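You operate a simulated robot arm through the tools that you are given. There is no shell and no other tool.

You are at the controls of a simulated robot arm. One attempt, no reset.

TASK
Put things in order on the top of the game board. At the end: the cream jar (marked "PEGS") from the top of the game board stands where the black nozzle stood; the grey oil bottle (marked "CHAIN OIL") from the top of the game board stands where the cream jar stood; the grey clip weight stands where the grey oil bottle stood; the black nozzle from the top of the game board stands where the green float stood; the green float from the top of the game board stands on top of the silver drink can; whatever was shut is shut again. Leave all else as you found it, and nothing knocked over.

It is judged by the outcome, as a careful person would: the job done as asked, and still so three seconds after it is handed in. It fails if anything else is knocked over, pushed out of place, dropped, spilled or broken.

THE ROBOT
A 6-joint arm with a two-finger parallel gripper, fixed in place. Base frame: the origin is at the foot of the arm, x ahead of it, y to its left, z up; the work surface is at about z = 0. Lengths are in mm, angles in rad, forces in N, time in s.
With the tool pointing down near the work surface it reaches from about 120 to 500 mm from the base axis. Its first joint turns from -1.257 to 1.257 rad. Payload 0.65 kg.
Tool frame: the origin (TCP) lies between the finger pads and is the grasp point; the fingertips stand 25 mm ahead of it; z points along the fingers, y is the line along which they close. The gripper opens to 76 mm. The fingers are 18 mm wide and 10 mm thick; the gripper's body (36 by 78 mm) begins 45 mm behind the TCP.
Orientation is told as [roll, pitch, yaw] about the base's x, y, z axes, in that order, counted from this pose: with the fingers straight down and closing along the base's y, the tool's x points along the base's -x, its y along +y and its z along -z.

THE INTERFACE
- The arm moves only by the tool play_rows. Its argument "motion" is a list of rows, each an object of numbers (a shift or turn left out is 0, a gripper value left out holds the last): "ax", "ay", "az": the turn, a rotation vector about the tool's x, y, z in degrees; "dx", "dy", "dz": the shift along the tool's x, y, z in mm; "gripper": the finger opening in mm, from 0 to 76. In form: [{"ax": .., "ay": .., "az": .., "dx": .., "dy": .., "dz": .., "gripper": ..}, ...]. A call has 1 to 20 rows; each row shifts and turns the commanded pose from where the row before left it, along the tool's axes as they then stand. Each row takes 0.2 s and may step no farther than 50 mm and 0.15 rad from the row before; otherwise, or with a gripper value out of range, the whole call is refused. Where a pose cannot be reached the arm comes as near as it can. A force on the tool above 40 N (or 10 N above the force at the start of the call, whichever is more), or a blocked arm, ends the call early, and 0.2 s more pass. The fingers move at their own pace (about 108 mm/s each) and stop on an object; they squeeze with about 29 N. The grip force told is the motor's: it shows also when the fingers shut on nothing. Time passes only in rows, and 0.2 s behind the last, so rows that do not move let the fingers close. It gives the time, the measured TCP pose, the force on the tool (base axes), the opening and the grip force at its end, in the units of the frame above (readings bear some noise), with the torque about the TCP (base axes, N m) and any sound that the robot's microphone picked up.
- Cameras (640 x 400 px; columns grow to the right, rows downward): "scene" is fixed at [58.3, 270.9, 429.9]; the picture's right is [-0.77, -0.64, 0.00], its down [-0.21, 0.25, -0.95] and it looks along [0.61, -0.73, -0.32] (base axes); focal length 214 px, centre (320, 200). "wrist" rides on the gripper at [58, 11, -81] in the tool frame; the picture's right is [-0.18, 0.98, 0.00], its down [-0.75, -0.14, -0.64] and it looks along [-0.63, -0.12, 0.77] (tool axes); focal length 243 px, centre (320, 200). There is no depth. A picture from a camera that has moved, and an enlarged one, comes with that camera's place and axes in the base frame and with its lens.
- get_image(camera): a new picture of that camera. No time passes.
- zoom(camera, box): a new picture of the part [left, top, right, bottom] of that camera's present view, enlarged. No time passes.
- job_done(): hands the job in; it is judged then, once.

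Nothing tells you positions but the pictures and the camera data. Unless the task says otherwise, let go and move clear before handing in.

The tools are called after "Emit:" by a JSON object that holds its "api" and its "payload". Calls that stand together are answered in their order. play_rows: Moves the arm, as the interface text tells. Its arguments: {"type":"object","properties":{"motion":{"type":"array","items":{"type":"object","properties":{"ax":{"type":"number"},"ay":{"type":"number"},"az":{"type":"number"},"dx":{"type":"number"},"dy":{"type":"number"},"dz":{"type":"number"},"gripper":{"type":"number"}}}}},"required":["motion"]} The other tools are called the same way: get_image (camera) takes a picture; zoom (camera, box) takes an enlarged picture of a part of a camera's view; job_done () hands the job in.

At the start:

```text
t: 0.0
tcp_pos: [260.4, -21.0, 392.4]
tool_rot: [0.001, -0.001, -0.001]
force: [0.1, 0.4, -0.5]
ft_torque: [0.01, 0.0, -0.02]
width: 76.0
gripper_force: 0.1
```

scene: 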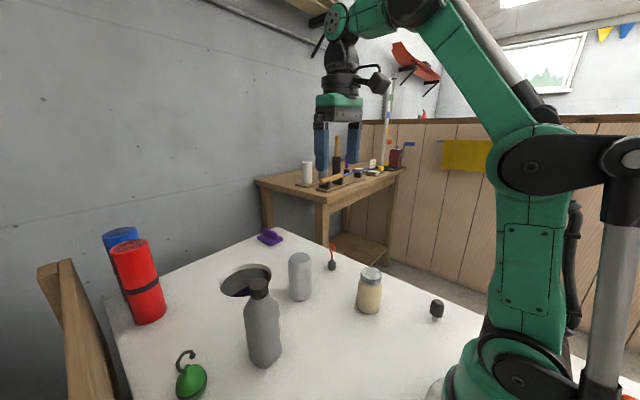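
wrist: 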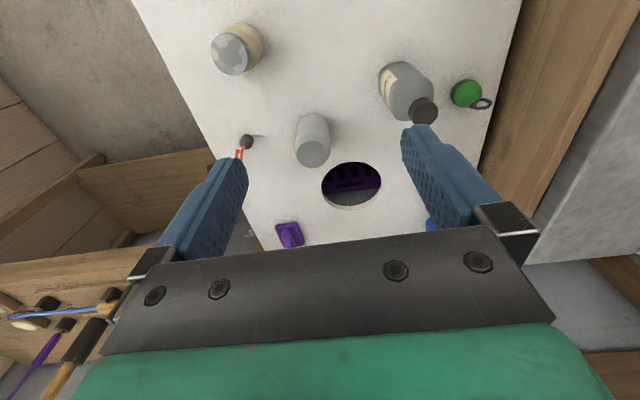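

I see a white game board with a grey bottle, a silver can, a cream jar, a black nozzle, a green float, a hole, a small dark thing with a red stalk and a purple thing. I'll look closer before moving.

Emit:
{"api": "zoom", "payload": {"camera": "scene", "box": [160, 220, 320, 400]}}

Emit:
{"api": "zoom", "payload": {"camera": "scene", "box": [300, 220, 480, 340]}}

Emit:
{"api": "zoom", "payload": {"camera": "wrist", "box": [180, 0, 520, 260]}}

Emit:
{"api": "zoom", "payload": {"camera": "scene", "box": [200, 220, 300, 310]}}

```text
2.22 times, centred on (240, 310) of scene
camera zoom: at [58.3, 270.9, 429.9], right [-0.77, -0.64, 0.0], down [-0.21, 0.25, -0.95], along [0.61, -0.73, -0.32], focal length 477 px, centre (498, -44)
```

zoom: 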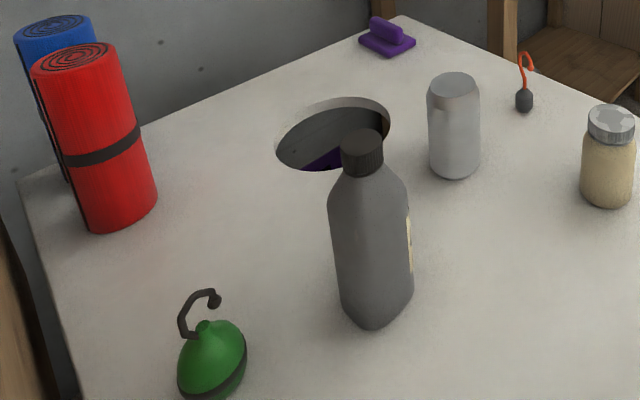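

```text
3.33 times, centred on (390, 280) of scene
camera zoom: at [58.3, 270.9, 429.9], right [-0.77, -0.64, 0.0], down [-0.21, 0.25, -0.95], along [0.61, -0.73, -0.32], focal length 715 px, centre (87, -67)
```

zoom: 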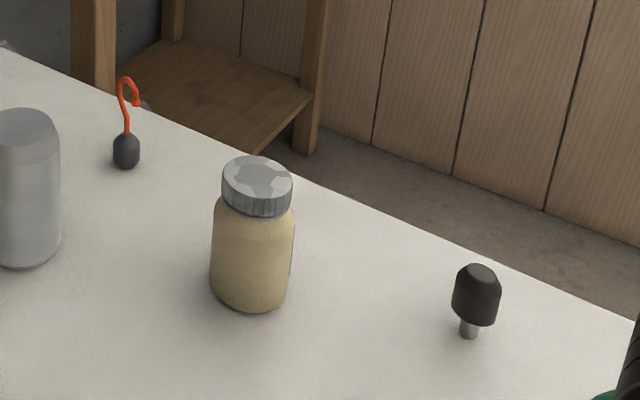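

```text
1.54 times, centred on (350, 130) of wrist
camera zoom: at [202.3, -10.4, 473.0], right [0.18, 0.98, 0.0], down [0.75, -0.14, 0.64], along [0.63, -0.12, -0.76], focal length 373 px, centre (274, 308)
```

zoom: 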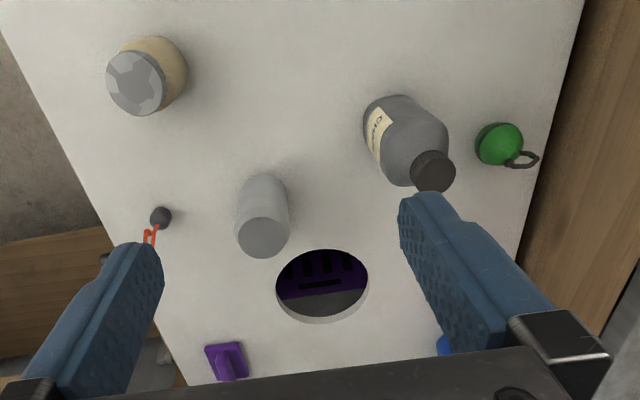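

```text
4.44 times, centred on (250, 265) of scene
camera zoom: at [58.3, 270.9, 429.9], right [-0.77, -0.64, 0.0], down [-0.21, 0.25, -0.95], along [0.61, -0.73, -0.32], focal length 953 px, centre (631, -89)
```

zoom: 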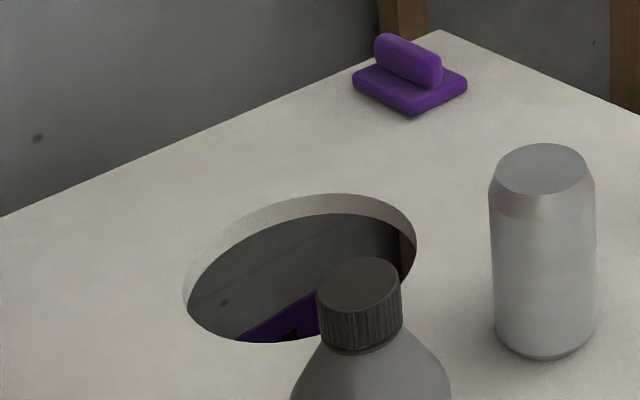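

The board items are clear, but I should make sure which object is the "grey clip weight" and whether anything is shut. I'll zoom on the other regions.

Emit:
{"api": "zoom", "payload": {"camera": "scene", "box": [420, 330, 640, 400]}}

Emit:
{"api": "zoom", "payload": {"camera": "scene", "box": [250, 130, 420, 240]}}

Emit:
{"api": "zoom", "payload": {"camera": "scene", "box": [310, 230, 360, 280]}}

Emit:
{"api": "zoom", "payload": {"camera": "wrist", "box": [300, 130, 400, 230]}}

Emit:
{"api": "zoom", "payload": {"camera": "wrist", "box": [0, 100, 260, 400]}}

Emit:
{"api": "zoom", "payload": {"camera": "wrist", "box": [360, 40, 520, 140]}}

```text
2.91 times, centred on (530, 365) of scene
camera zoom: at [58.3, 270.9, 429.9], right [-0.77, -0.64, 0.0], down [-0.21, 0.25, -0.95], along [0.61, -0.73, -0.32], focal length 624 px, centre (-291, -280)
```

zoom: 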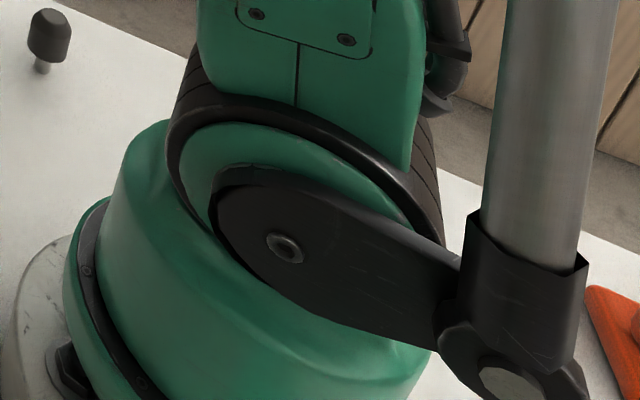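

```text
3.64 times, centred on (335, 185) of scene
camera zoom: at [58.3, 270.9, 429.9], right [-0.77, -0.64, 0.0], down [-0.21, 0.25, -0.95], along [0.61, -0.73, -0.32], focal length 780 px, centre (266, 254)
```

zoom: 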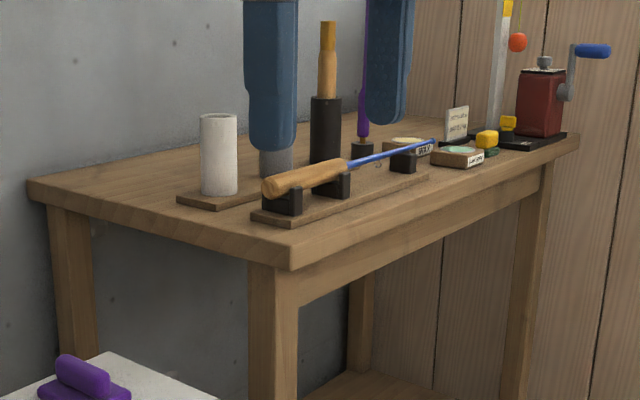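

```text
8.00 times, centred on (335, 255) of scene
camera zoom: at [58.3, 270.9, 429.9], right [-0.77, -0.64, 0.0], down [-0.21, 0.25, -0.95], along [0.61, -0.73, -0.32], focal length 1716 px, centre (200, -240)
```

zoom: 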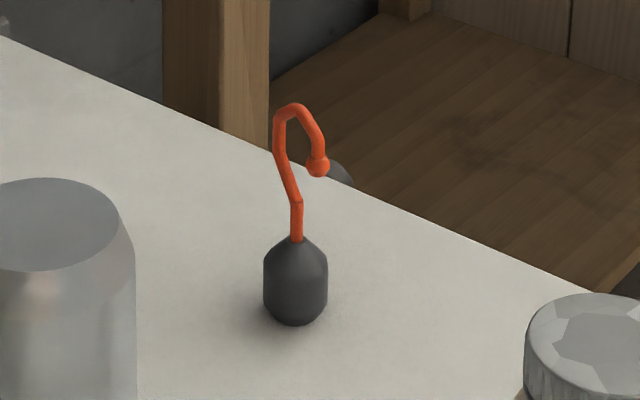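

```text
4.00 times, centred on (350, 180) of wrist
camera zoom: at [202.3, -10.4, 473.0], right [0.18, 0.98, 0.0], down [0.75, -0.14, 0.64], along [0.63, -0.12, -0.76], focal length 970 px, centre (200, 280)
```

zoom: 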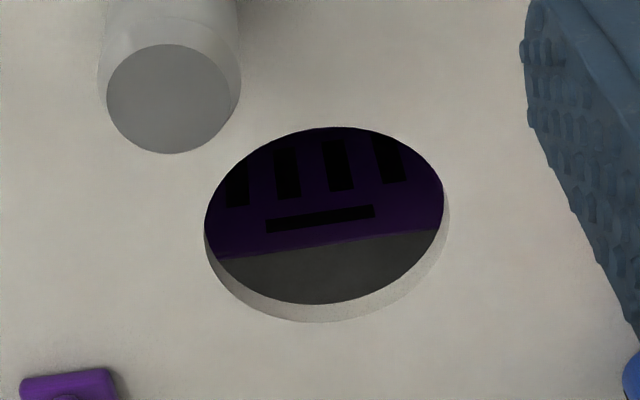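

```text
1.33 times, centred on (130, 250) of wrist
camera zoom: at [202.3, -10.4, 473.0], right [0.18, 0.98, 0.0], down [0.75, -0.14, 0.64], along [0.63, -0.12, -0.76], focal length 324 px, centre (573, 133)
```

zoom: 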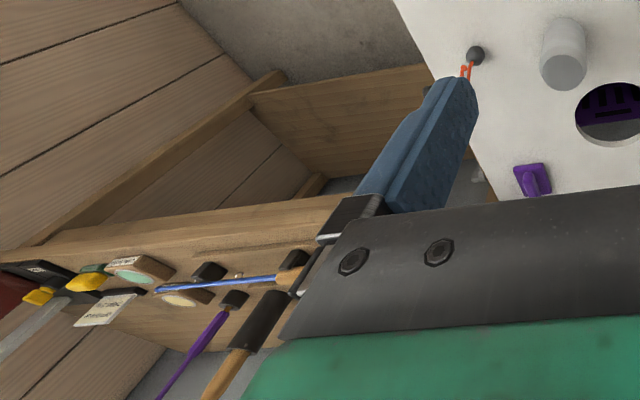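

```text
4.00 times, centred on (440, 90) of wrist
camera zoom: at [202.3, -10.4, 473.0], right [0.18, 0.98, 0.0], down [0.75, -0.14, 0.64], along [0.63, -0.12, -0.76], focal length 970 px, centre (-160, 640)
```

zoom: 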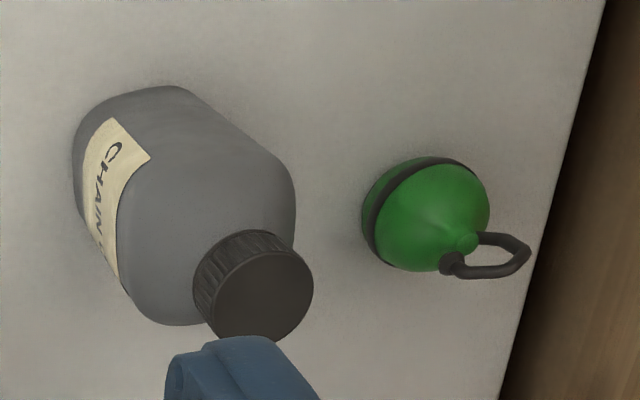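

The dark grey weight with the orange clip hook on the board looks like the clip weight, but I want to survey the rest of the surroundings. I'll turn the wrist camera to look toward +y first.

Emit:
{"api": "play_rows", "payload": {"motion": [{"az": -8.2}, {"az": -8.2}, {"az": -8.2}, {"az": -8.2}, {"az": -8.2}, {"az": -8.2}, {"az": -8.2}, {"az": -8.2}, {"az": -8.2}, {"az": -8.2}, {"az": -8.2}]}}

Emit:
{"api": "get_image", "payload": {"camera": "wrist"}}

Emit:
{"api": "get_image", "payload": {"camera": "scene"}}

```text
t: 2.4
tcp_pos: [260.6, -20.3, 391.8]
tool_rot: [-0.001, 0.0, 1.578]
force: [0.7, -0.9, 0.0]
ft_torque: [0.0, 0.01, 0.02]
width: 76.0
gripper_force: 0.1
```

```text
taken
camera wrist: at [250.0, -79.7, 473.0], right [-0.98, 0.18, 0.0], down [0.14, 0.75, 0.64], along [0.12, 0.63, -0.77], focal length 243 px, centre (320, 200)
```

wrist: 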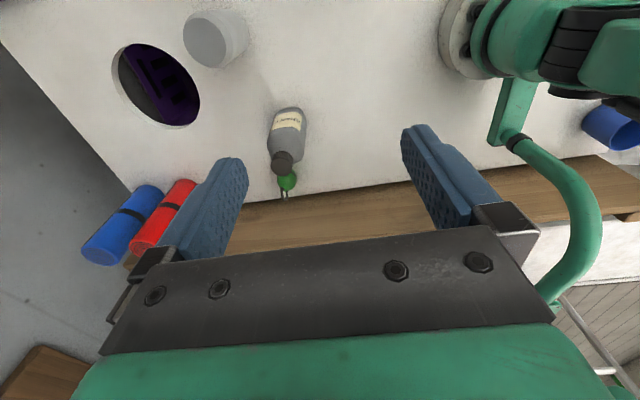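

```text
taken
```

scene: 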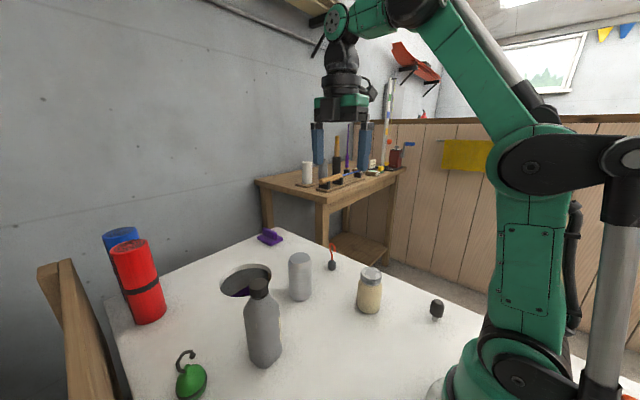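

I can see blue/red rolls, a wooden bench alongside, and something blue near the base's left side. I'll zoom there.

Emit:
{"api": "zoom", "payload": {"camera": "wrist", "box": [440, 60, 640, 240]}}

Emit:
{"api": "zoom", "payload": {"camera": "wrist", "box": [80, 20, 320, 280]}}

Emit:
{"api": "play_rows", "payload": {"motion": [{"az": -8.2}, {"az": -8.2}, {"az": -8.2}, {"az": -8.2}, {"az": -8.2}, {"az": -8.2}, {"az": -8.2}, {"az": -8.2}]}}

Emit:
{"api": "get_image", "payload": {"camera": "wrist"}}

```text
2.22 times, centred on (540, 150) of wrist
camera zoom: at [250.0, -79.7, 473.0], right [-0.98, 0.18, 0.0], down [0.14, 0.75, 0.64], along [0.12, 0.63, -0.77], focal length 539 px, centre (-169, 311)
```

zoom: 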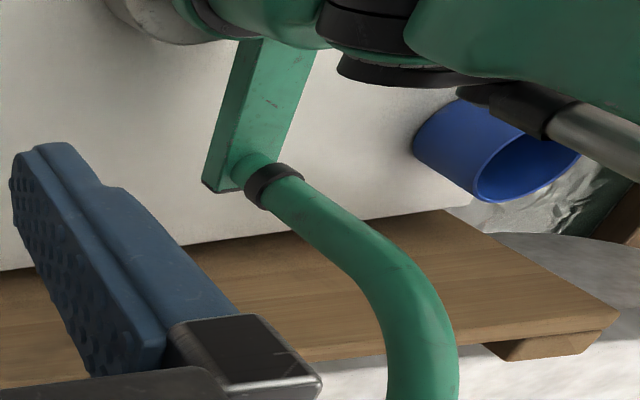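

```text
1.54 times, centred on (200, 150) of wrist
camera zoom: at [250.0, -79.7, 473.0], right [-0.98, 0.18, 0.0], down [0.14, 0.75, 0.64], along [0.12, 0.63, -0.77], focal length 373 px, centre (505, 277)
```

zoom: 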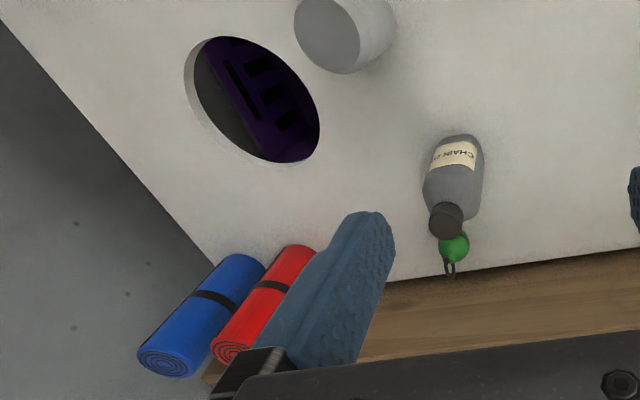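

```text
t: 4.2
tcp_pos: [260.4, -21.1, 391.8]
tool_rot: [-0.002, 0.003, 2.722]
force: [-0.4, 0.6, 0.3]
ft_torque: [-0.01, 0.02, -0.01]
width: 76.1
gripper_force: 0.0
```

```text
taken
camera wrist: at [309.1, -55.3, 473.5], right [-0.57, -0.82, 0.0], down [-0.63, 0.43, 0.64], along [-0.53, 0.37, -0.77], focal length 243 px, centre (320, 200)
```

wrist: 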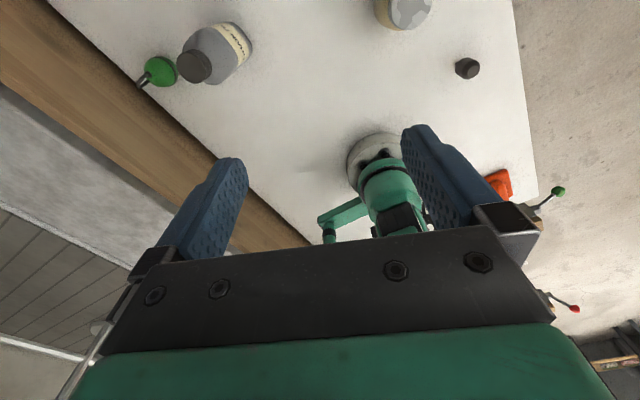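

Now I see an orange object and green/red knobbed levers behind the base. I'll zoom in on them.

Emit:
{"api": "zoom", "payload": {"camera": "wrist", "box": [460, 150, 640, 330]}}

Emit:
{"api": "zoom", "payload": {"camera": "wrist", "box": [120, 0, 520, 110]}}

Emit:
{"api": "play_rows", "payload": {"motion": [{"ay": 8}, {"ay": 8}, {"ay": 8}, {"ay": 8}]}}

Emit:
{"api": "get_image", "payload": {"camera": "wrist"}}

```text
2.22 times, centred on (550, 240) of wrist
camera zoom: at [309.1, -55.3, 473.5], right [-0.57, -0.82, 0.0], down [-0.63, 0.43, 0.64], along [-0.53, 0.37, -0.77], focal length 539 px, centre (-191, 111)
```

zoom: 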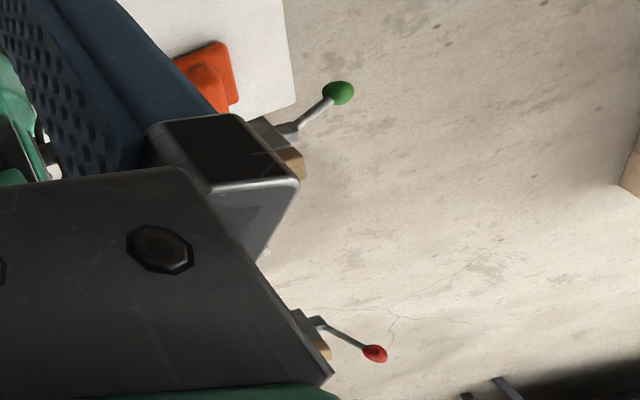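

```text
1.60 times, centred on (320, 55) of wrist
camera zoom: at [309.1, -55.3, 473.5], right [-0.57, -0.82, 0.0], down [-0.63, 0.43, 0.64], along [-0.53, 0.37, -0.77], focal length 388 px, centre (320, 432)
```

zoom: 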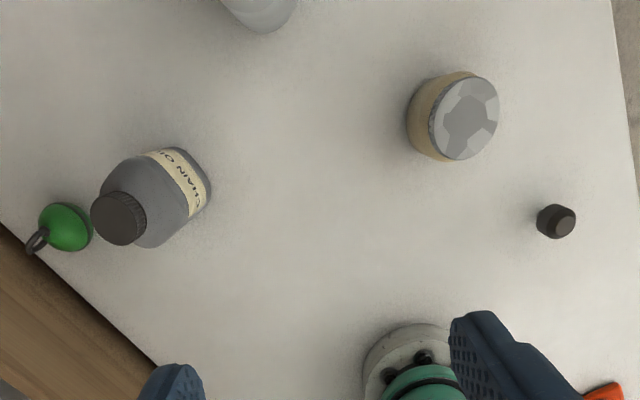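

```text
t: 5.2
tcp_pos: [259.7, -20.0, 391.0]
tool_rot: [-0.001, 0.562, 2.72]
force: [0.5, -1.2, -0.7]
ft_torque: [0.0, 0.0, 0.01]
width: 75.7
gripper_force: 0.0
```

```text
taken
camera wrist: at [261.5, -34.1, 491.2], right [-0.54, -0.83, -0.1], down [-0.84, 0.53, 0.14], along [-0.07, 0.16, -0.98], focal length 243 px, centre (320, 200)
```

wrist: 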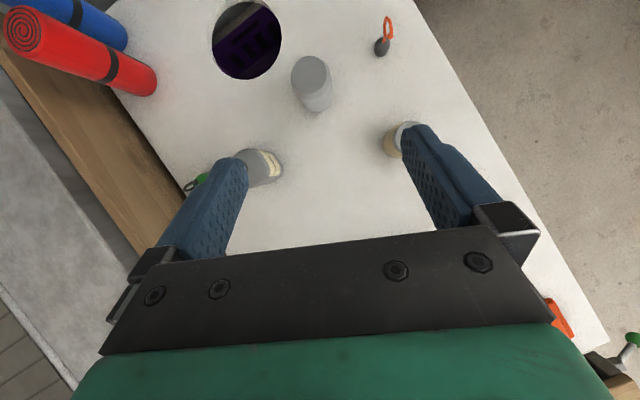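

Nothing else within reach so far besides the board items. I'll turn back and look toward the −y side and along the board's far edge for any other clip weight or closed container.

Emit:
{"api": "play_rows", "payload": {"motion": [{"ay": -8}, {"ay": -8}, {"ay": -8}, {"ay": -8}, {"az": 8.4}, {"az": 8.4}, {"az": 8.4}, {"az": 8.4}, {"az": 8.4}, {"az": 8.4}, {"az": 8.4}, {"az": 8.4}, {"az": 8.4}, {"az": 8.4}, {"az": 8.4}, {"az": 8.4}, {"az": 8.4}, {"az": 8.4}, {"az": 8.4}, {"az": 8.4}]}}

Emit:
{"api": "play_rows", "payload": {"motion": [{"az": 8.4}, {"az": 8.4}, {"az": 8.4}, {"az": 8.4}, {"az": 8.4}, {"az": 8.4}, {"az": 8.4}, {"az": 8.4}, {"az": 8.4}, {"az": 8.4}, {"az": 8.4}, {"az": 8.4}]}}

Emit:
{"api": "get_image", "payload": {"camera": "wrist"}}

```text
t: 9.4
tcp_pos: [260.8, -21.3, 391.1]
tool_rot: [0.0, -0.001, 0.373]
force: [-0.1, -1.1, 0.5]
ft_torque: [0.03, 0.02, 0.02]
width: 75.8
gripper_force: 0.1
```

```text
t: 12.0
tcp_pos: [259.9, -20.1, 391.9]
tool_rot: [0.001, -0.002, -1.388]
force: [0.4, 0.6, 0.1]
ft_torque: [0.01, -0.02, 0.0]
width: 76.0
gripper_force: 0.1
```

```text
taken
camera wrist: at [261.1, 38.1, 473.3], right [1.0, 0.0, 0.0], down [0.0, -0.77, 0.64], along [0.0, -0.64, -0.77], focal length 243 px, centre (320, 200)
```

wrist: 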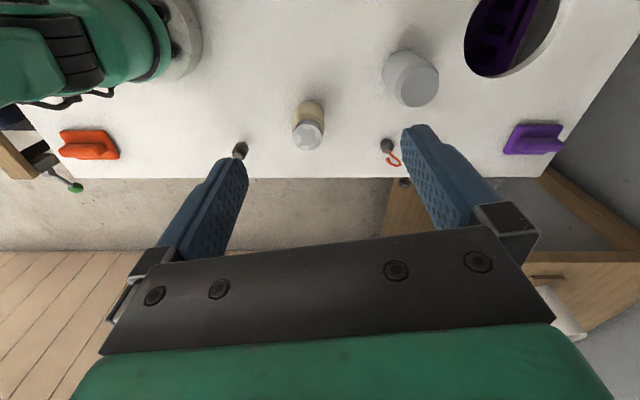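

There's something dark just past the board edge near the clip weight. I'll zoom in on it.

Emit:
{"api": "zoom", "payload": {"camera": "wrist", "box": [340, 110, 460, 210]}}

Emit:
{"api": "zoom", "payload": {"camera": "wrist", "box": [440, 90, 640, 350]}}

Emit:
{"api": "zoom", "payload": {"camera": "wrist", "box": [0, 80, 280, 240]}}

```text
4.00 times, centred on (400, 160) of wrist
camera zoom: at [261.1, 38.1, 473.3], right [1.0, 0.0, 0.0], down [0.0, -0.77, 0.64], along [0.0, -0.64, -0.77], focal length 970 px, centre (0, 360)
```

zoom: 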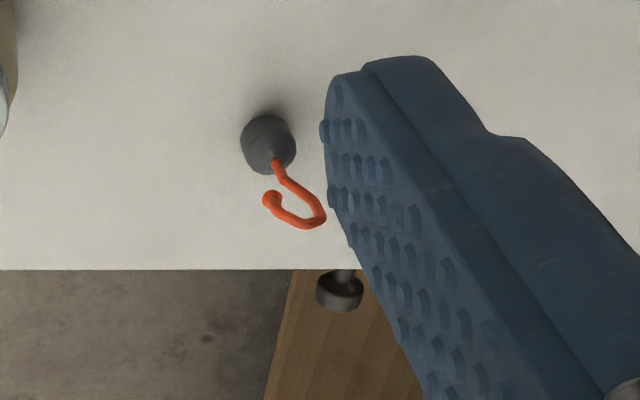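

```text
1.54 times, centred on (540, 220) of wrist
camera zoom: at [261.1, 38.1, 473.3], right [1.0, 0.0, 0.0], down [0.0, -0.77, 0.64], along [0.0, -0.64, -0.77], focal length 373 px, centre (-18, 169)
```

zoom: 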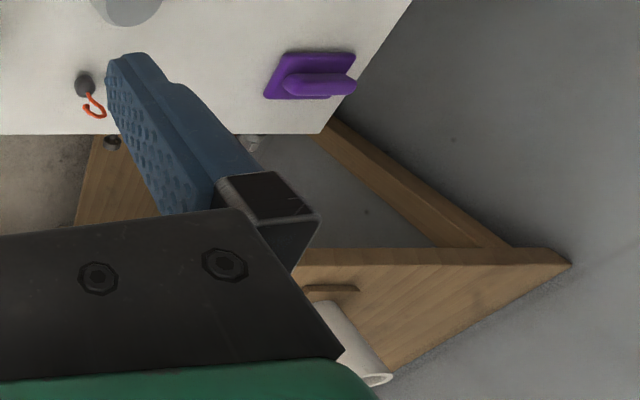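

```text
2.29 times, centred on (140, 160) of wrist
camera zoom: at [261.1, 38.1, 473.3], right [1.0, 0.0, 0.0], down [0.0, -0.77, 0.64], along [0.0, -0.64, -0.77], focal length 555 px, centre (731, 291)
```

zoom: 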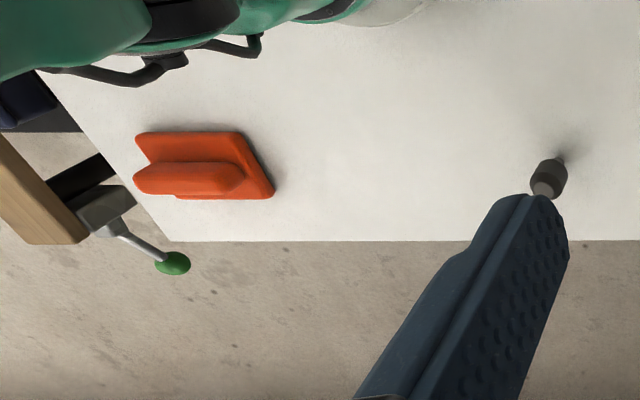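

No other candidate is in reach, so the grey weight with the orange clip on the board is the clip weight, and each spot frees up in order: float → can, nozzle, jar, bottle, clip weight. I'll move to a viewing pose near the float and bottle for precise positions.

Emit:
{"api": "play_rows", "payload": {"motion": [{"az": -7.953}, {"az": -7.953}, {"az": -7.953}, {"az": -7.953}, {"az": -7.953}, {"az": -7.953}, {"az": -7.953}, {"az": -7.953}, {"az": -7.953}, {"az": -7.953}, {"dy": 45}, {"dy": 45}, {"dy": 45}, {"dy": 45}, {"dy": 45}, {"dy": 45, "dx": 20}, {"dz": 40}, {"dz": 40}, {"dz": 40}, {"dz": 40}]}}

Emit:
{"api": "get_image", "payload": {"camera": "wrist"}}

Emit:
{"api": "get_image", "payload": {"camera": "scene"}}

```text
t: 16.2
tcp_pos: [236.7, 209.1, 212.4]
tool_rot: [0.001, -0.003, 0.002]
force: [0.0, 0.4, -0.6]
ft_torque: [-0.03, -0.02, 0.0]
width: 76.2
gripper_force: 0.1
out of reach, approached as far as the arm can: row 14, 15, 16
```

```text
taken
camera wrist: at [179.5, 218.6, 293.4], right [0.18, 0.98, 0.0], down [0.75, -0.14, 0.64], along [0.63, -0.12, -0.76], focal length 243 px, centre (320, 200)
```

wrist: 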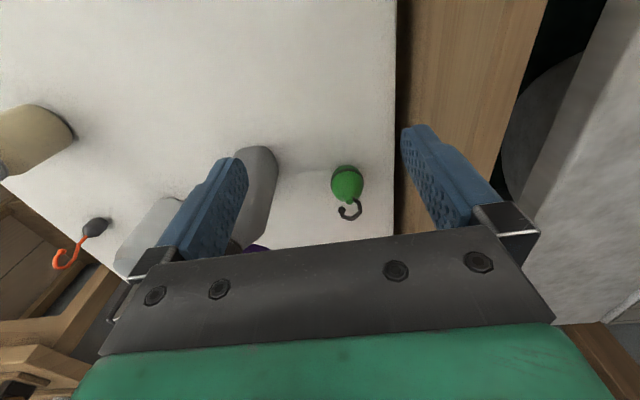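

```text
taken
```

scene: 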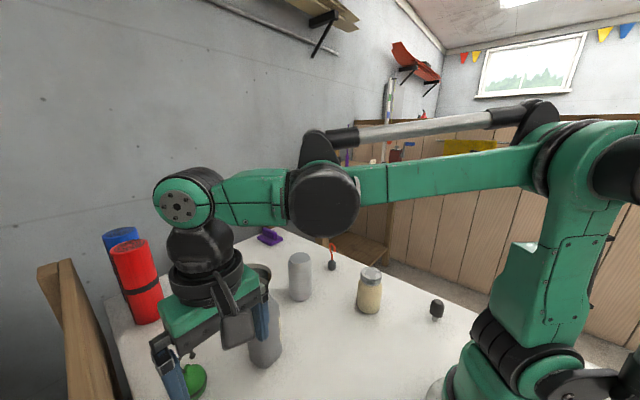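

The float is in view at about pixel (347,183). I'll zoom on it to get its shape and position.

Emit:
{"api": "zoom", "payload": {"camera": "wrist", "box": [290, 140, 410, 240]}}

Emit:
{"api": "zoom", "payload": {"camera": "wrist", "box": [90, 120, 290, 270]}}

Emit:
{"api": "zoom", "payload": {"camera": "scene", "box": [140, 300, 300, 400]}}

```text
4.00 times, centred on (350, 190) of wrist
camera zoom: at [179.5, 218.6, 293.4], right [0.18, 0.98, 0.0], down [0.75, -0.14, 0.64], along [0.63, -0.12, -0.76], focal length 970 px, centre (200, 240)
```

zoom: 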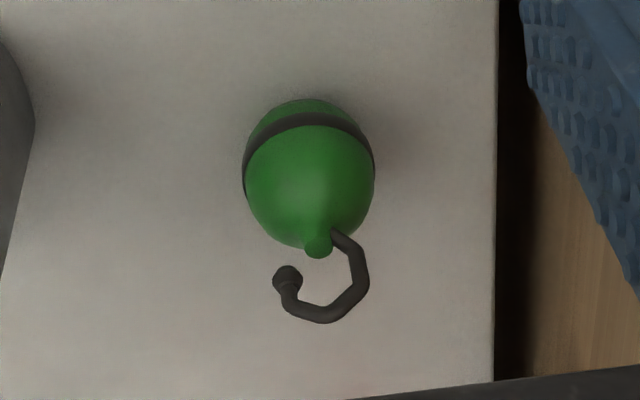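

```text
2.67 times, centred on (190, 195) of wrist
camera zoom: at [179.5, 218.6, 293.4], right [0.18, 0.98, 0.0], down [0.75, -0.14, 0.64], along [0.63, -0.12, -0.76], focal length 647 px, centre (667, 213)
```

zoom: 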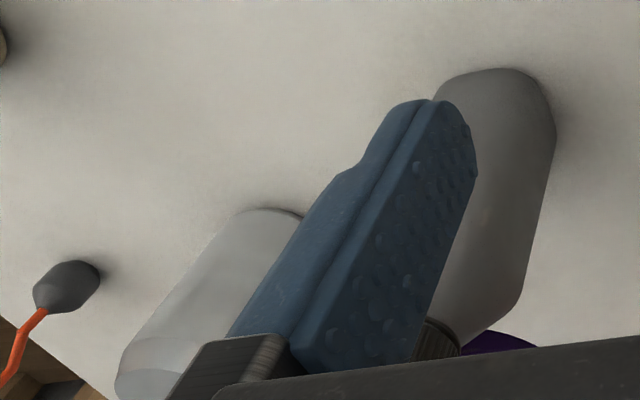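

```text
4.00 times, centred on (220, 350) of scene
camera zoom: at [58.3, 270.9, 429.9], right [-0.77, -0.64, 0.0], down [-0.21, 0.25, -0.95], along [0.61, -0.73, -0.32], focal length 858 px, centre (720, -400)
```

zoom: 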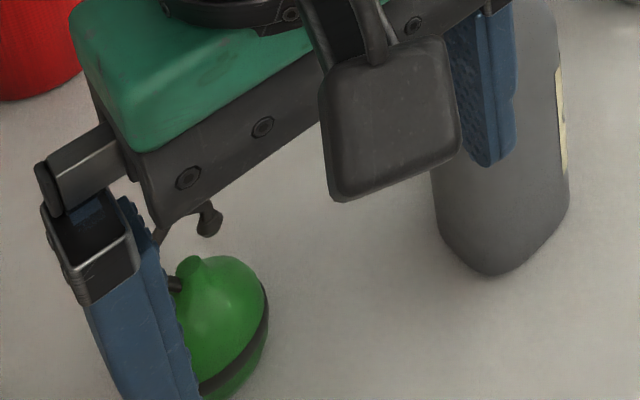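

The float stands upright at about (383, 220): bulb ~46 mm wide, hook top near z≈90. I'll move over it at a safe height and look again.

Emit:
{"api": "play_rows", "payload": {"motion": [{"dx": -40, "dy": 3}, {"dx": -40, "dy": 3}, {"dx": -40, "dy": 3}, {"dx": -26.3, "dy": 1.9}, {"dz": 30}, {"dz": 30}, {}]}}

Emit:
{"api": "get_image", "payload": {"camera": "wrist"}}

Emit:
{"api": "zoom", "payload": {"camera": "scene", "box": [100, 240, 340, 400]}}

```text
t: 17.8
tcp_pos: [382.0, 220.0, 154.9]
tool_rot: [-0.001, -0.001, 0.001]
force: [0.2, 0.4, 0.0]
ft_torque: [0.02, 0.01, 0.0]
width: 75.9
gripper_force: 0.1
```

```text
taken
camera wrist: at [325.0, 230.5, 236.0], right [0.18, 0.98, 0.0], down [0.75, -0.14, 0.64], along [0.63, -0.12, -0.76], focal length 243 px, centre (320, 200)
```

wrist: 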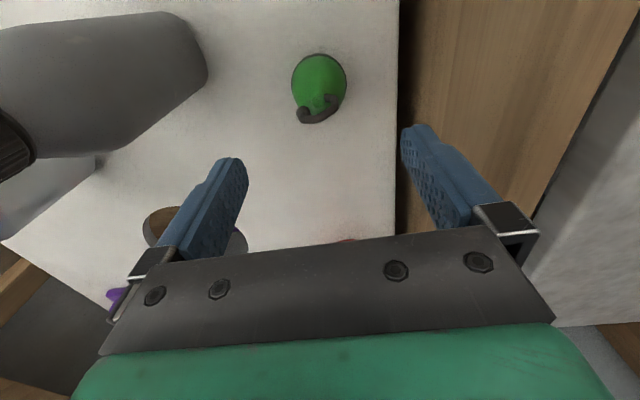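

```text
2.50 times, centred on (220, 320) of scene
camera zoom: at [58.3, 270.9, 429.9], right [-0.77, -0.64, 0.0], down [-0.21, 0.25, -0.95], along [0.61, -0.73, -0.32], focal length 536 px, centre (570, -100)
```

zoom: 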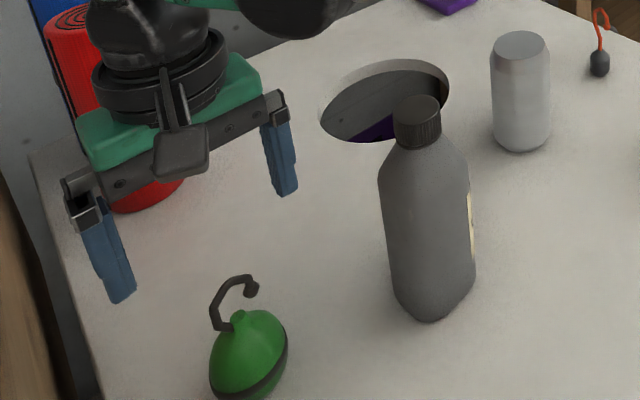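

The float is directly below at roughly (379–383, 219). I'll zoom to refine and check hook orientation.

Emit:
{"api": "zoom", "payload": {"camera": "wrist", "box": [260, 30, 380, 140]}}

Emit:
{"api": "zoom", "payload": {"camera": "scene", "box": [150, 330, 250, 400]}}

```text
3.64 times, centred on (320, 85) of wrist
camera zoom: at [325.0, 230.5, 236.0], right [0.18, 0.98, 0.0], down [0.75, -0.14, 0.64], along [0.63, -0.12, -0.76], focal length 882 px, centre (320, 618)
```

zoom: 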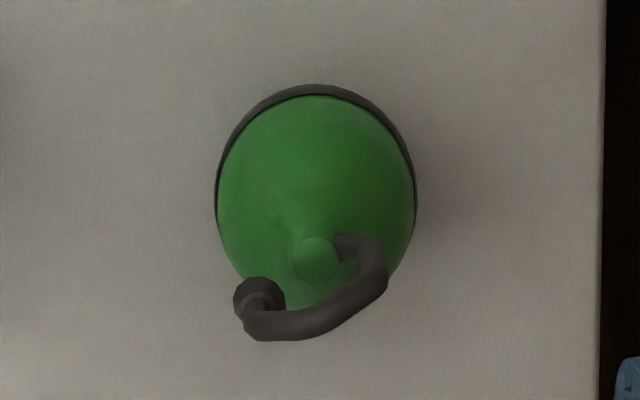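

```text
5.71 times, centred on (200, 365) of scene
camera zoom: at [58.3, 270.9, 429.9], right [-0.77, -0.64, 0.0], down [-0.21, 0.25, -0.95], along [0.61, -0.73, -0.32], focal length 1226 px, centre (1006, -743)
```

zoom: 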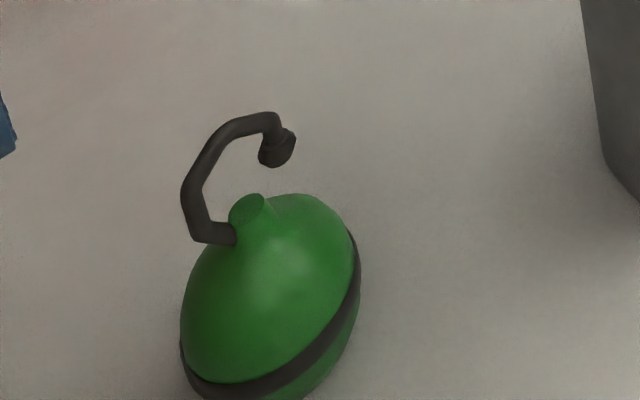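

The float stands at about (380, 219.5), knob at z≈61, hook top z≈91 — too tall for a straight-down grip with the palm only 45 mm above the TCP. I'll tilt the tool 35° forward so the hook passes beside the gripper body, then look.

Emit:
{"api": "play_rows", "payload": {"motion": [{"ay": -7}, {"ay": -7}, {"ay": -7}, {"ay": -7}, {"ay": -7}, {}]}}

Emit:
{"api": "get_image", "payload": {"camera": "wrist"}}

Emit:
{"api": "zoom", "payload": {"camera": "scene", "box": [100, 240, 340, 400]}}

```text
t: 19.2
tcp_pos: [384.9, 219.8, 153.8]
tool_rot: [0.001, -0.616, 0.002]
force: [0.3, -0.9, -0.8]
ft_torque: [-0.01, -0.01, -0.02]
width: 76.2
gripper_force: 0.0
```

```text
taken
camera wrist: at [289.8, 230.0, 187.1], right [0.15, 0.98, 0.11], down [0.24, -0.14, 0.96], along [0.96, -0.12, -0.26], focal length 243 px, centre (320, 200)
```

wrist: 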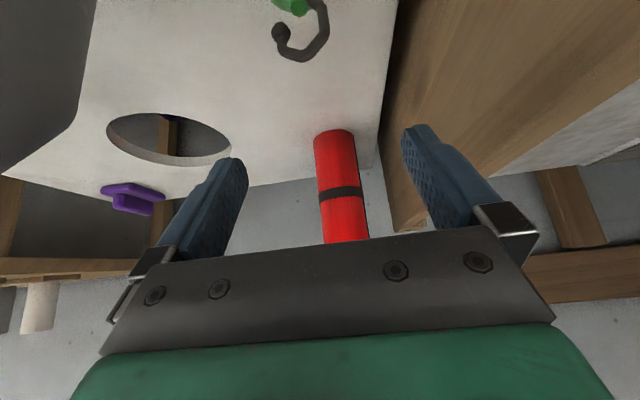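

```text
2.50 times, centred on (220, 320) of scene
camera zoom: at [58.3, 270.9, 429.9], right [-0.77, -0.64, 0.0], down [-0.21, 0.25, -0.95], along [0.61, -0.73, -0.32], focal length 536 px, centre (570, -100)
```

zoom: 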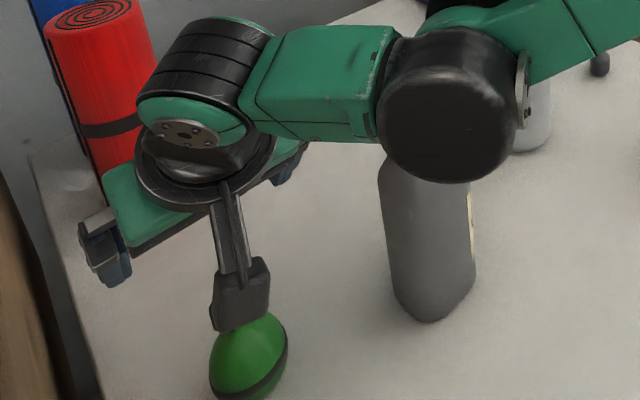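

The tilted pose is reachable and clear. I'll descend part-way over the float and check alignment.

Emit:
{"api": "play_rows", "payload": {"motion": [{"dx": 22.2, "dz": 27.1}, {"dx": 22.2, "dz": 27.1}, {}]}}

Emit:
{"api": "get_image", "payload": {"camera": "wrist"}}

Emit:
{"api": "zoom", "payload": {"camera": "scene", "box": [100, 240, 340, 400]}}

```text
t: 20.0
tcp_pos: [378.1, 219.4, 82.8]
tool_rot: [0.001, -0.614, 0.003]
force: [-0.9, 0.1, -0.6]
ft_torque: [0.03, -0.02, -0.01]
width: 76.1
gripper_force: 0.1
```

```text
taken
camera wrist: at [285.2, 230.3, 116.9], right [0.15, 0.98, 0.11], down [0.25, -0.14, 0.96], along [0.96, -0.12, -0.26], focal length 243 px, centre (320, 200)
```

wrist: 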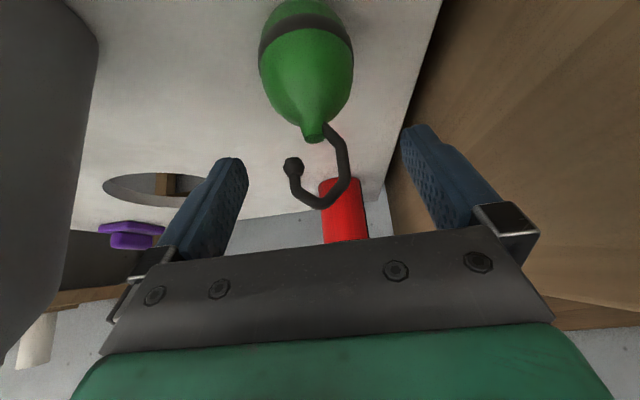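

```text
2.50 times, centred on (220, 320) of scene
camera zoom: at [58.3, 270.9, 429.9], right [-0.77, -0.64, 0.0], down [-0.21, 0.25, -0.95], along [0.61, -0.73, -0.32], focal length 536 px, centre (570, -100)
```

zoom: 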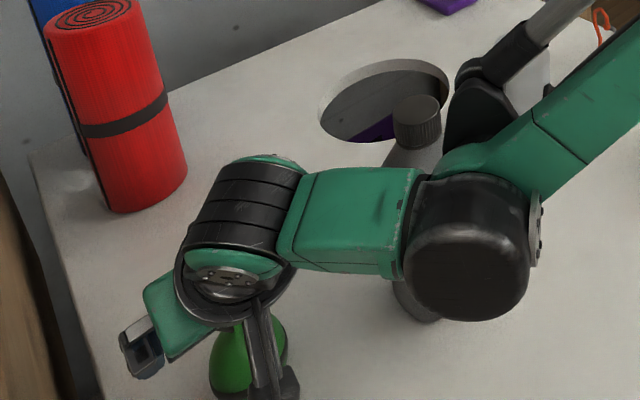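

Alignment looks good: the float and hook sit midway between the fingers. I'll descend to grip height (TCP z≈29) and check before closing.

Emit:
{"api": "play_rows", "payload": {"motion": [{"dx": 14.9, "dz": 22.4}, {"dx": 14.9, "dz": 22.4}, {}]}}

Emit:
{"api": "get_image", "payload": {"camera": "wrist"}}

Emit:
{"api": "zoom", "payload": {"camera": "scene", "box": [100, 240, 340, 400]}}

```text
t: 20.8
tcp_pos: [380.9, 219.0, 28.9]
tool_rot: [-0.001, -0.612, 0.002]
force: [0.6, -0.3, -0.5]
ft_torque: [-0.02, -0.03, 0.0]
width: 75.9
gripper_force: 0.1
```

```text
taken
camera wrist: at [286.5, 229.1, 62.3], right [0.15, 0.98, 0.11], down [0.25, -0.14, 0.96], along [0.96, -0.12, -0.26], focal length 243 px, centre (320, 200)
```

wrist: 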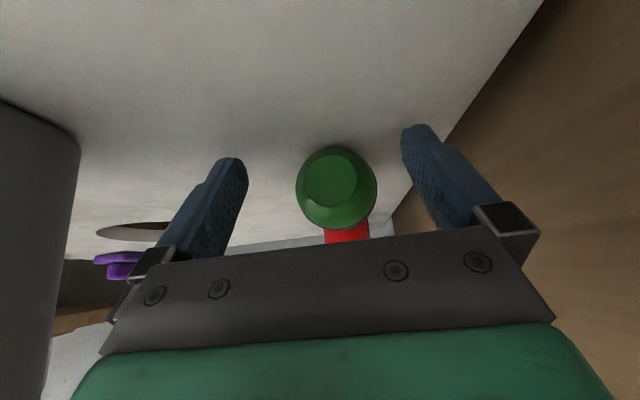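

```text
2.50 times, centred on (220, 320) of scene
camera zoom: at [58.3, 270.9, 429.9], right [-0.77, -0.64, 0.0], down [-0.21, 0.25, -0.95], along [0.61, -0.73, -0.32], focal length 536 px, centre (570, -100)
```

zoom: 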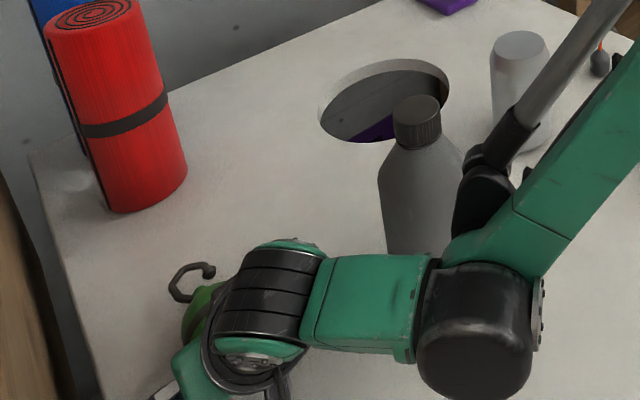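

Something went wrong: the float seems tipped over, since I now see its flat bottom facing the camera. I'll examine closely before doing anything.

Emit:
{"api": "zoom", "payload": {"camera": "wrist", "box": [260, 120, 420, 250]}}

Emit:
{"api": "zoom", "payload": {"camera": "scene", "box": [150, 330, 250, 400]}}

```text
3.08 times, centred on (340, 185) of wrist
camera zoom: at [286.5, 229.1, 62.3], right [0.15, 0.98, 0.11], down [0.25, -0.14, 0.96], along [0.96, -0.12, -0.26], focal length 746 px, centre (258, 246)
```

zoom: 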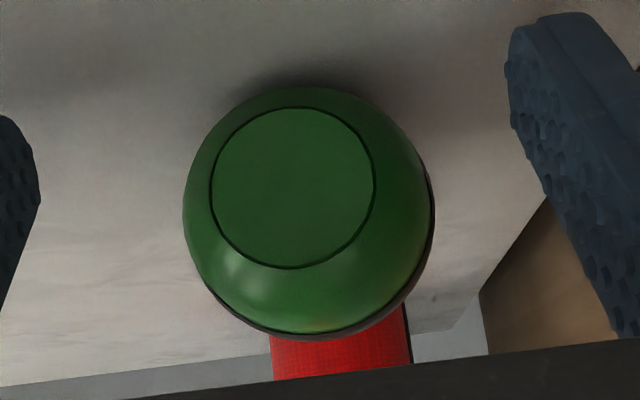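

```text
5.71 times, centred on (200, 365) of scene
camera zoom: at [58.3, 270.9, 429.9], right [-0.77, -0.64, 0.0], down [-0.21, 0.25, -0.95], along [0.61, -0.73, -0.32], focal length 1226 px, centre (1006, -743)
```

zoom: 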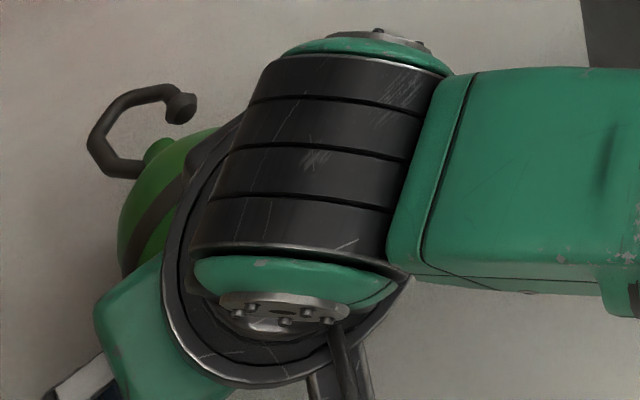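

The float has tipped onto its side (bulb centre ≈ (414, 223, 23), axis along +x). It can still be recovered: back off without touching it, then regrip it from straight above and rotate it upright. First I retreat along the tool axis.

Emit:
{"api": "play_rows", "payload": {"motion": [{"dz": -12}, {"dz": -25}, {"dz": -40}, {"dz": -40}, {}]}}

Emit:
{"api": "get_image", "payload": {"camera": "wrist"}}

Emit:
{"api": "zoom", "payload": {"camera": "scene", "box": [100, 240, 340, 400]}}

```text
t: 22.0
tcp_pos: [311.5, 220.5, 123.6]
tool_rot: [0.0, -0.613, 0.001]
force: [0.3, -0.1, -1.0]
ft_torque: [-0.01, 0.0, 0.0]
width: 76.2
gripper_force: 0.1
```

```text
taken
camera wrist: at [217.4, 230.5, 157.4], right [0.15, 0.98, 0.11], down [0.25, -0.14, 0.96], along [0.96, -0.12, -0.26], focal length 243 px, centre (320, 200)
```

wrist: 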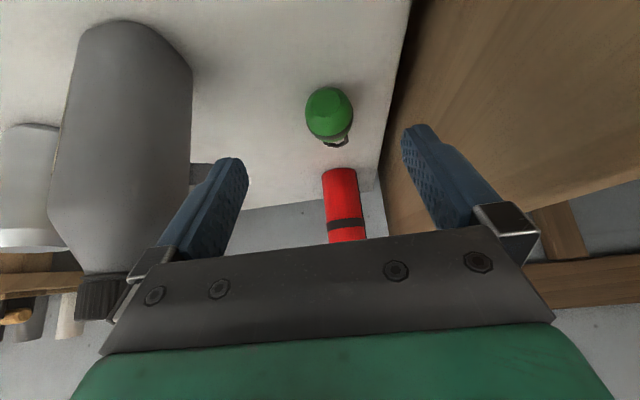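

```text
2.50 times, centred on (220, 320) of scene
camera zoom: at [58.3, 270.9, 429.9], right [-0.77, -0.64, 0.0], down [-0.21, 0.25, -0.95], along [0.61, -0.73, -0.32], focal length 536 px, centre (570, -100)
```

zoom: 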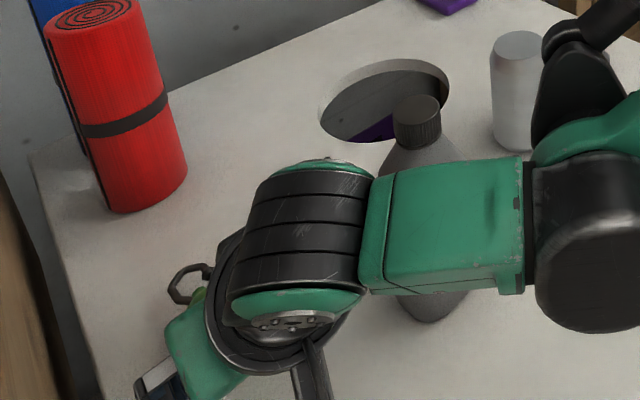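

The float is lying still on its side near (412, 223). I'll straighten the tool to vertical and view the float from above.

Emit:
{"api": "play_rows", "payload": {"motion": [{"ay": 7.02, "dz": -20}, {"ay": 7.02, "dz": -20}, {"ay": 7.02, "dz": -15}, {"ay": 7.02}, {"ay": 7.02}, {}]}}

Emit:
{"api": "get_image", "payload": {"camera": "wrist"}}

Emit:
{"api": "zoom", "payload": {"camera": "scene", "box": [100, 240, 340, 400]}}

```text
t: 23.4
tcp_pos: [285.5, 219.4, 174.5]
tool_rot: [0.002, 0.004, 0.002]
force: [0.5, 0.2, 0.1]
ft_torque: [-0.01, 0.02, -0.02]
width: 75.8
gripper_force: 0.0
```

```text
taken
camera wrist: at [228.3, 229.5, 255.0], right [0.18, 0.98, 0.0], down [0.75, -0.14, 0.64], along [0.63, -0.12, -0.77], focal length 243 px, centre (320, 200)
```

wrist: 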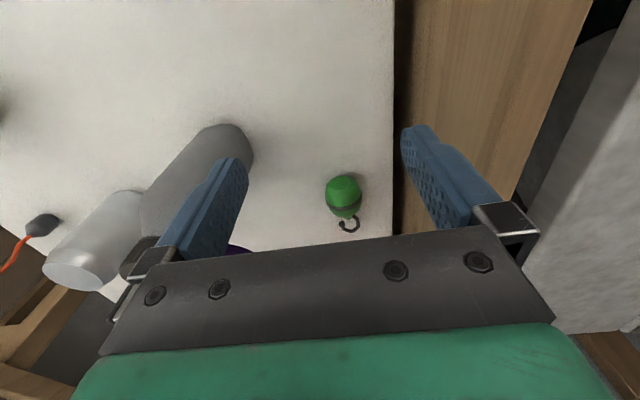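

```text
2.50 times, centred on (220, 320) of scene
camera zoom: at [58.3, 270.9, 429.9], right [-0.77, -0.64, 0.0], down [-0.21, 0.25, -0.95], along [0.61, -0.73, -0.32], focal length 536 px, centre (570, -100)
```

zoom: 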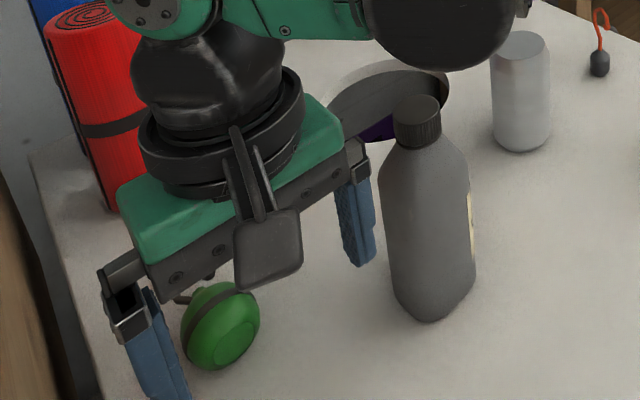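

Emit:
{"api": "zoom", "payload": {"camera": "wrist", "box": [290, 150, 400, 245]}}

Emit:
{"api": "zoom", "payload": {"camera": "scene", "box": [140, 320, 240, 400]}}

```text
4.21 times, centred on (345, 198) of wrist
camera zoom: at [228.3, 229.5, 255.0], right [0.18, 0.98, 0.0], down [0.75, -0.14, 0.64], along [0.63, -0.12, -0.77], focal length 1022 px, centre (215, 210)
```

zoom: 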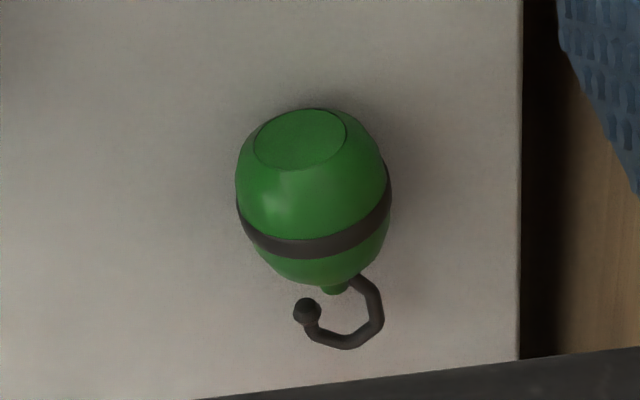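

```text
5.00 times, centred on (190, 360) of scene
camera zoom: at [58.3, 270.9, 429.9], right [-0.77, -0.64, 0.0], down [-0.21, 0.25, -0.95], along [0.61, -0.73, -0.32], focal length 1072 px, centre (970, -600)
```

zoom: 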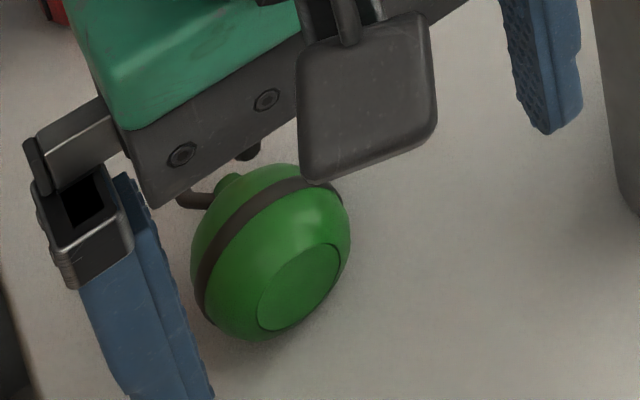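

The float lies with its axis along +x (knob end ~4° low, azimuth ~+2.7°), bulb centre ≈ (417, 224, 23). I'll move in above it, vertical tool, and refine the position.

Emit:
{"api": "play_rows", "payload": {"motion": [{"dx": -35}, {"dx": -35, "dy": 2}, {"dx": -20, "dy": 1, "dz": 20}, {"dz": 20, "az": -2.6}, {}]}}

Emit:
{"api": "get_image", "payload": {"camera": "wrist"}}

Emit:
{"api": "zoom", "payload": {"camera": "wrist", "box": [260, 100, 400, 240]}}

Emit:
{"api": "zoom", "payload": {"camera": "scene", "box": [140, 300, 260, 400]}}

```text
t: 24.6
tcp_pos: [375.2, 224.1, 133.0]
tool_rot: [0.0, 0.001, 0.048]
force: [0.6, -0.8, 0.0]
ft_torque: [0.03, 0.01, 0.0]
width: 75.9
gripper_force: 0.0
```

```text
taken
camera wrist: at [317.4, 230.8, 214.6], right [0.14, 0.99, 0.0], down [0.76, -0.1, 0.64], along [0.64, -0.09, -0.77], focal length 243 px, centre (320, 200)
```

wrist: 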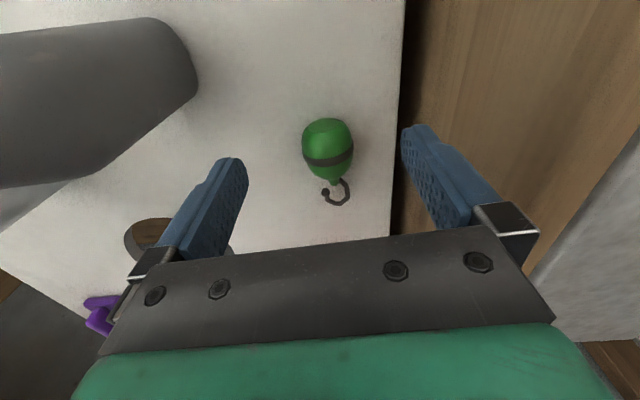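

```text
2.86 times, centred on (330, 170) of wrist
camera zoom: at [317.4, 230.8, 214.6], right [0.14, 0.99, 0.0], down [0.76, -0.1, 0.64], along [0.64, -0.09, -0.77], focal length 693 px, centre (291, 286)
```

zoom: 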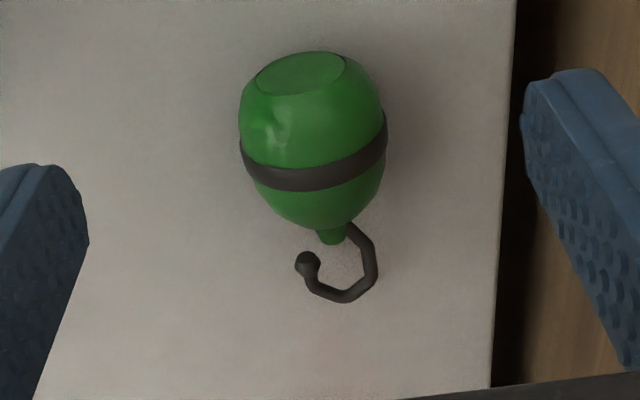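

```text
4.00 times, centred on (200, 350) of scene
camera zoom: at [58.3, 270.9, 429.9], right [-0.77, -0.64, 0.0], down [-0.21, 0.25, -0.95], along [0.61, -0.73, -0.32], focal length 858 px, centre (800, -400)
```

zoom: 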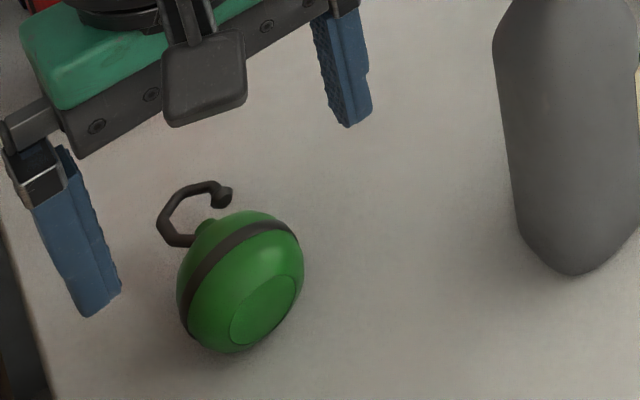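

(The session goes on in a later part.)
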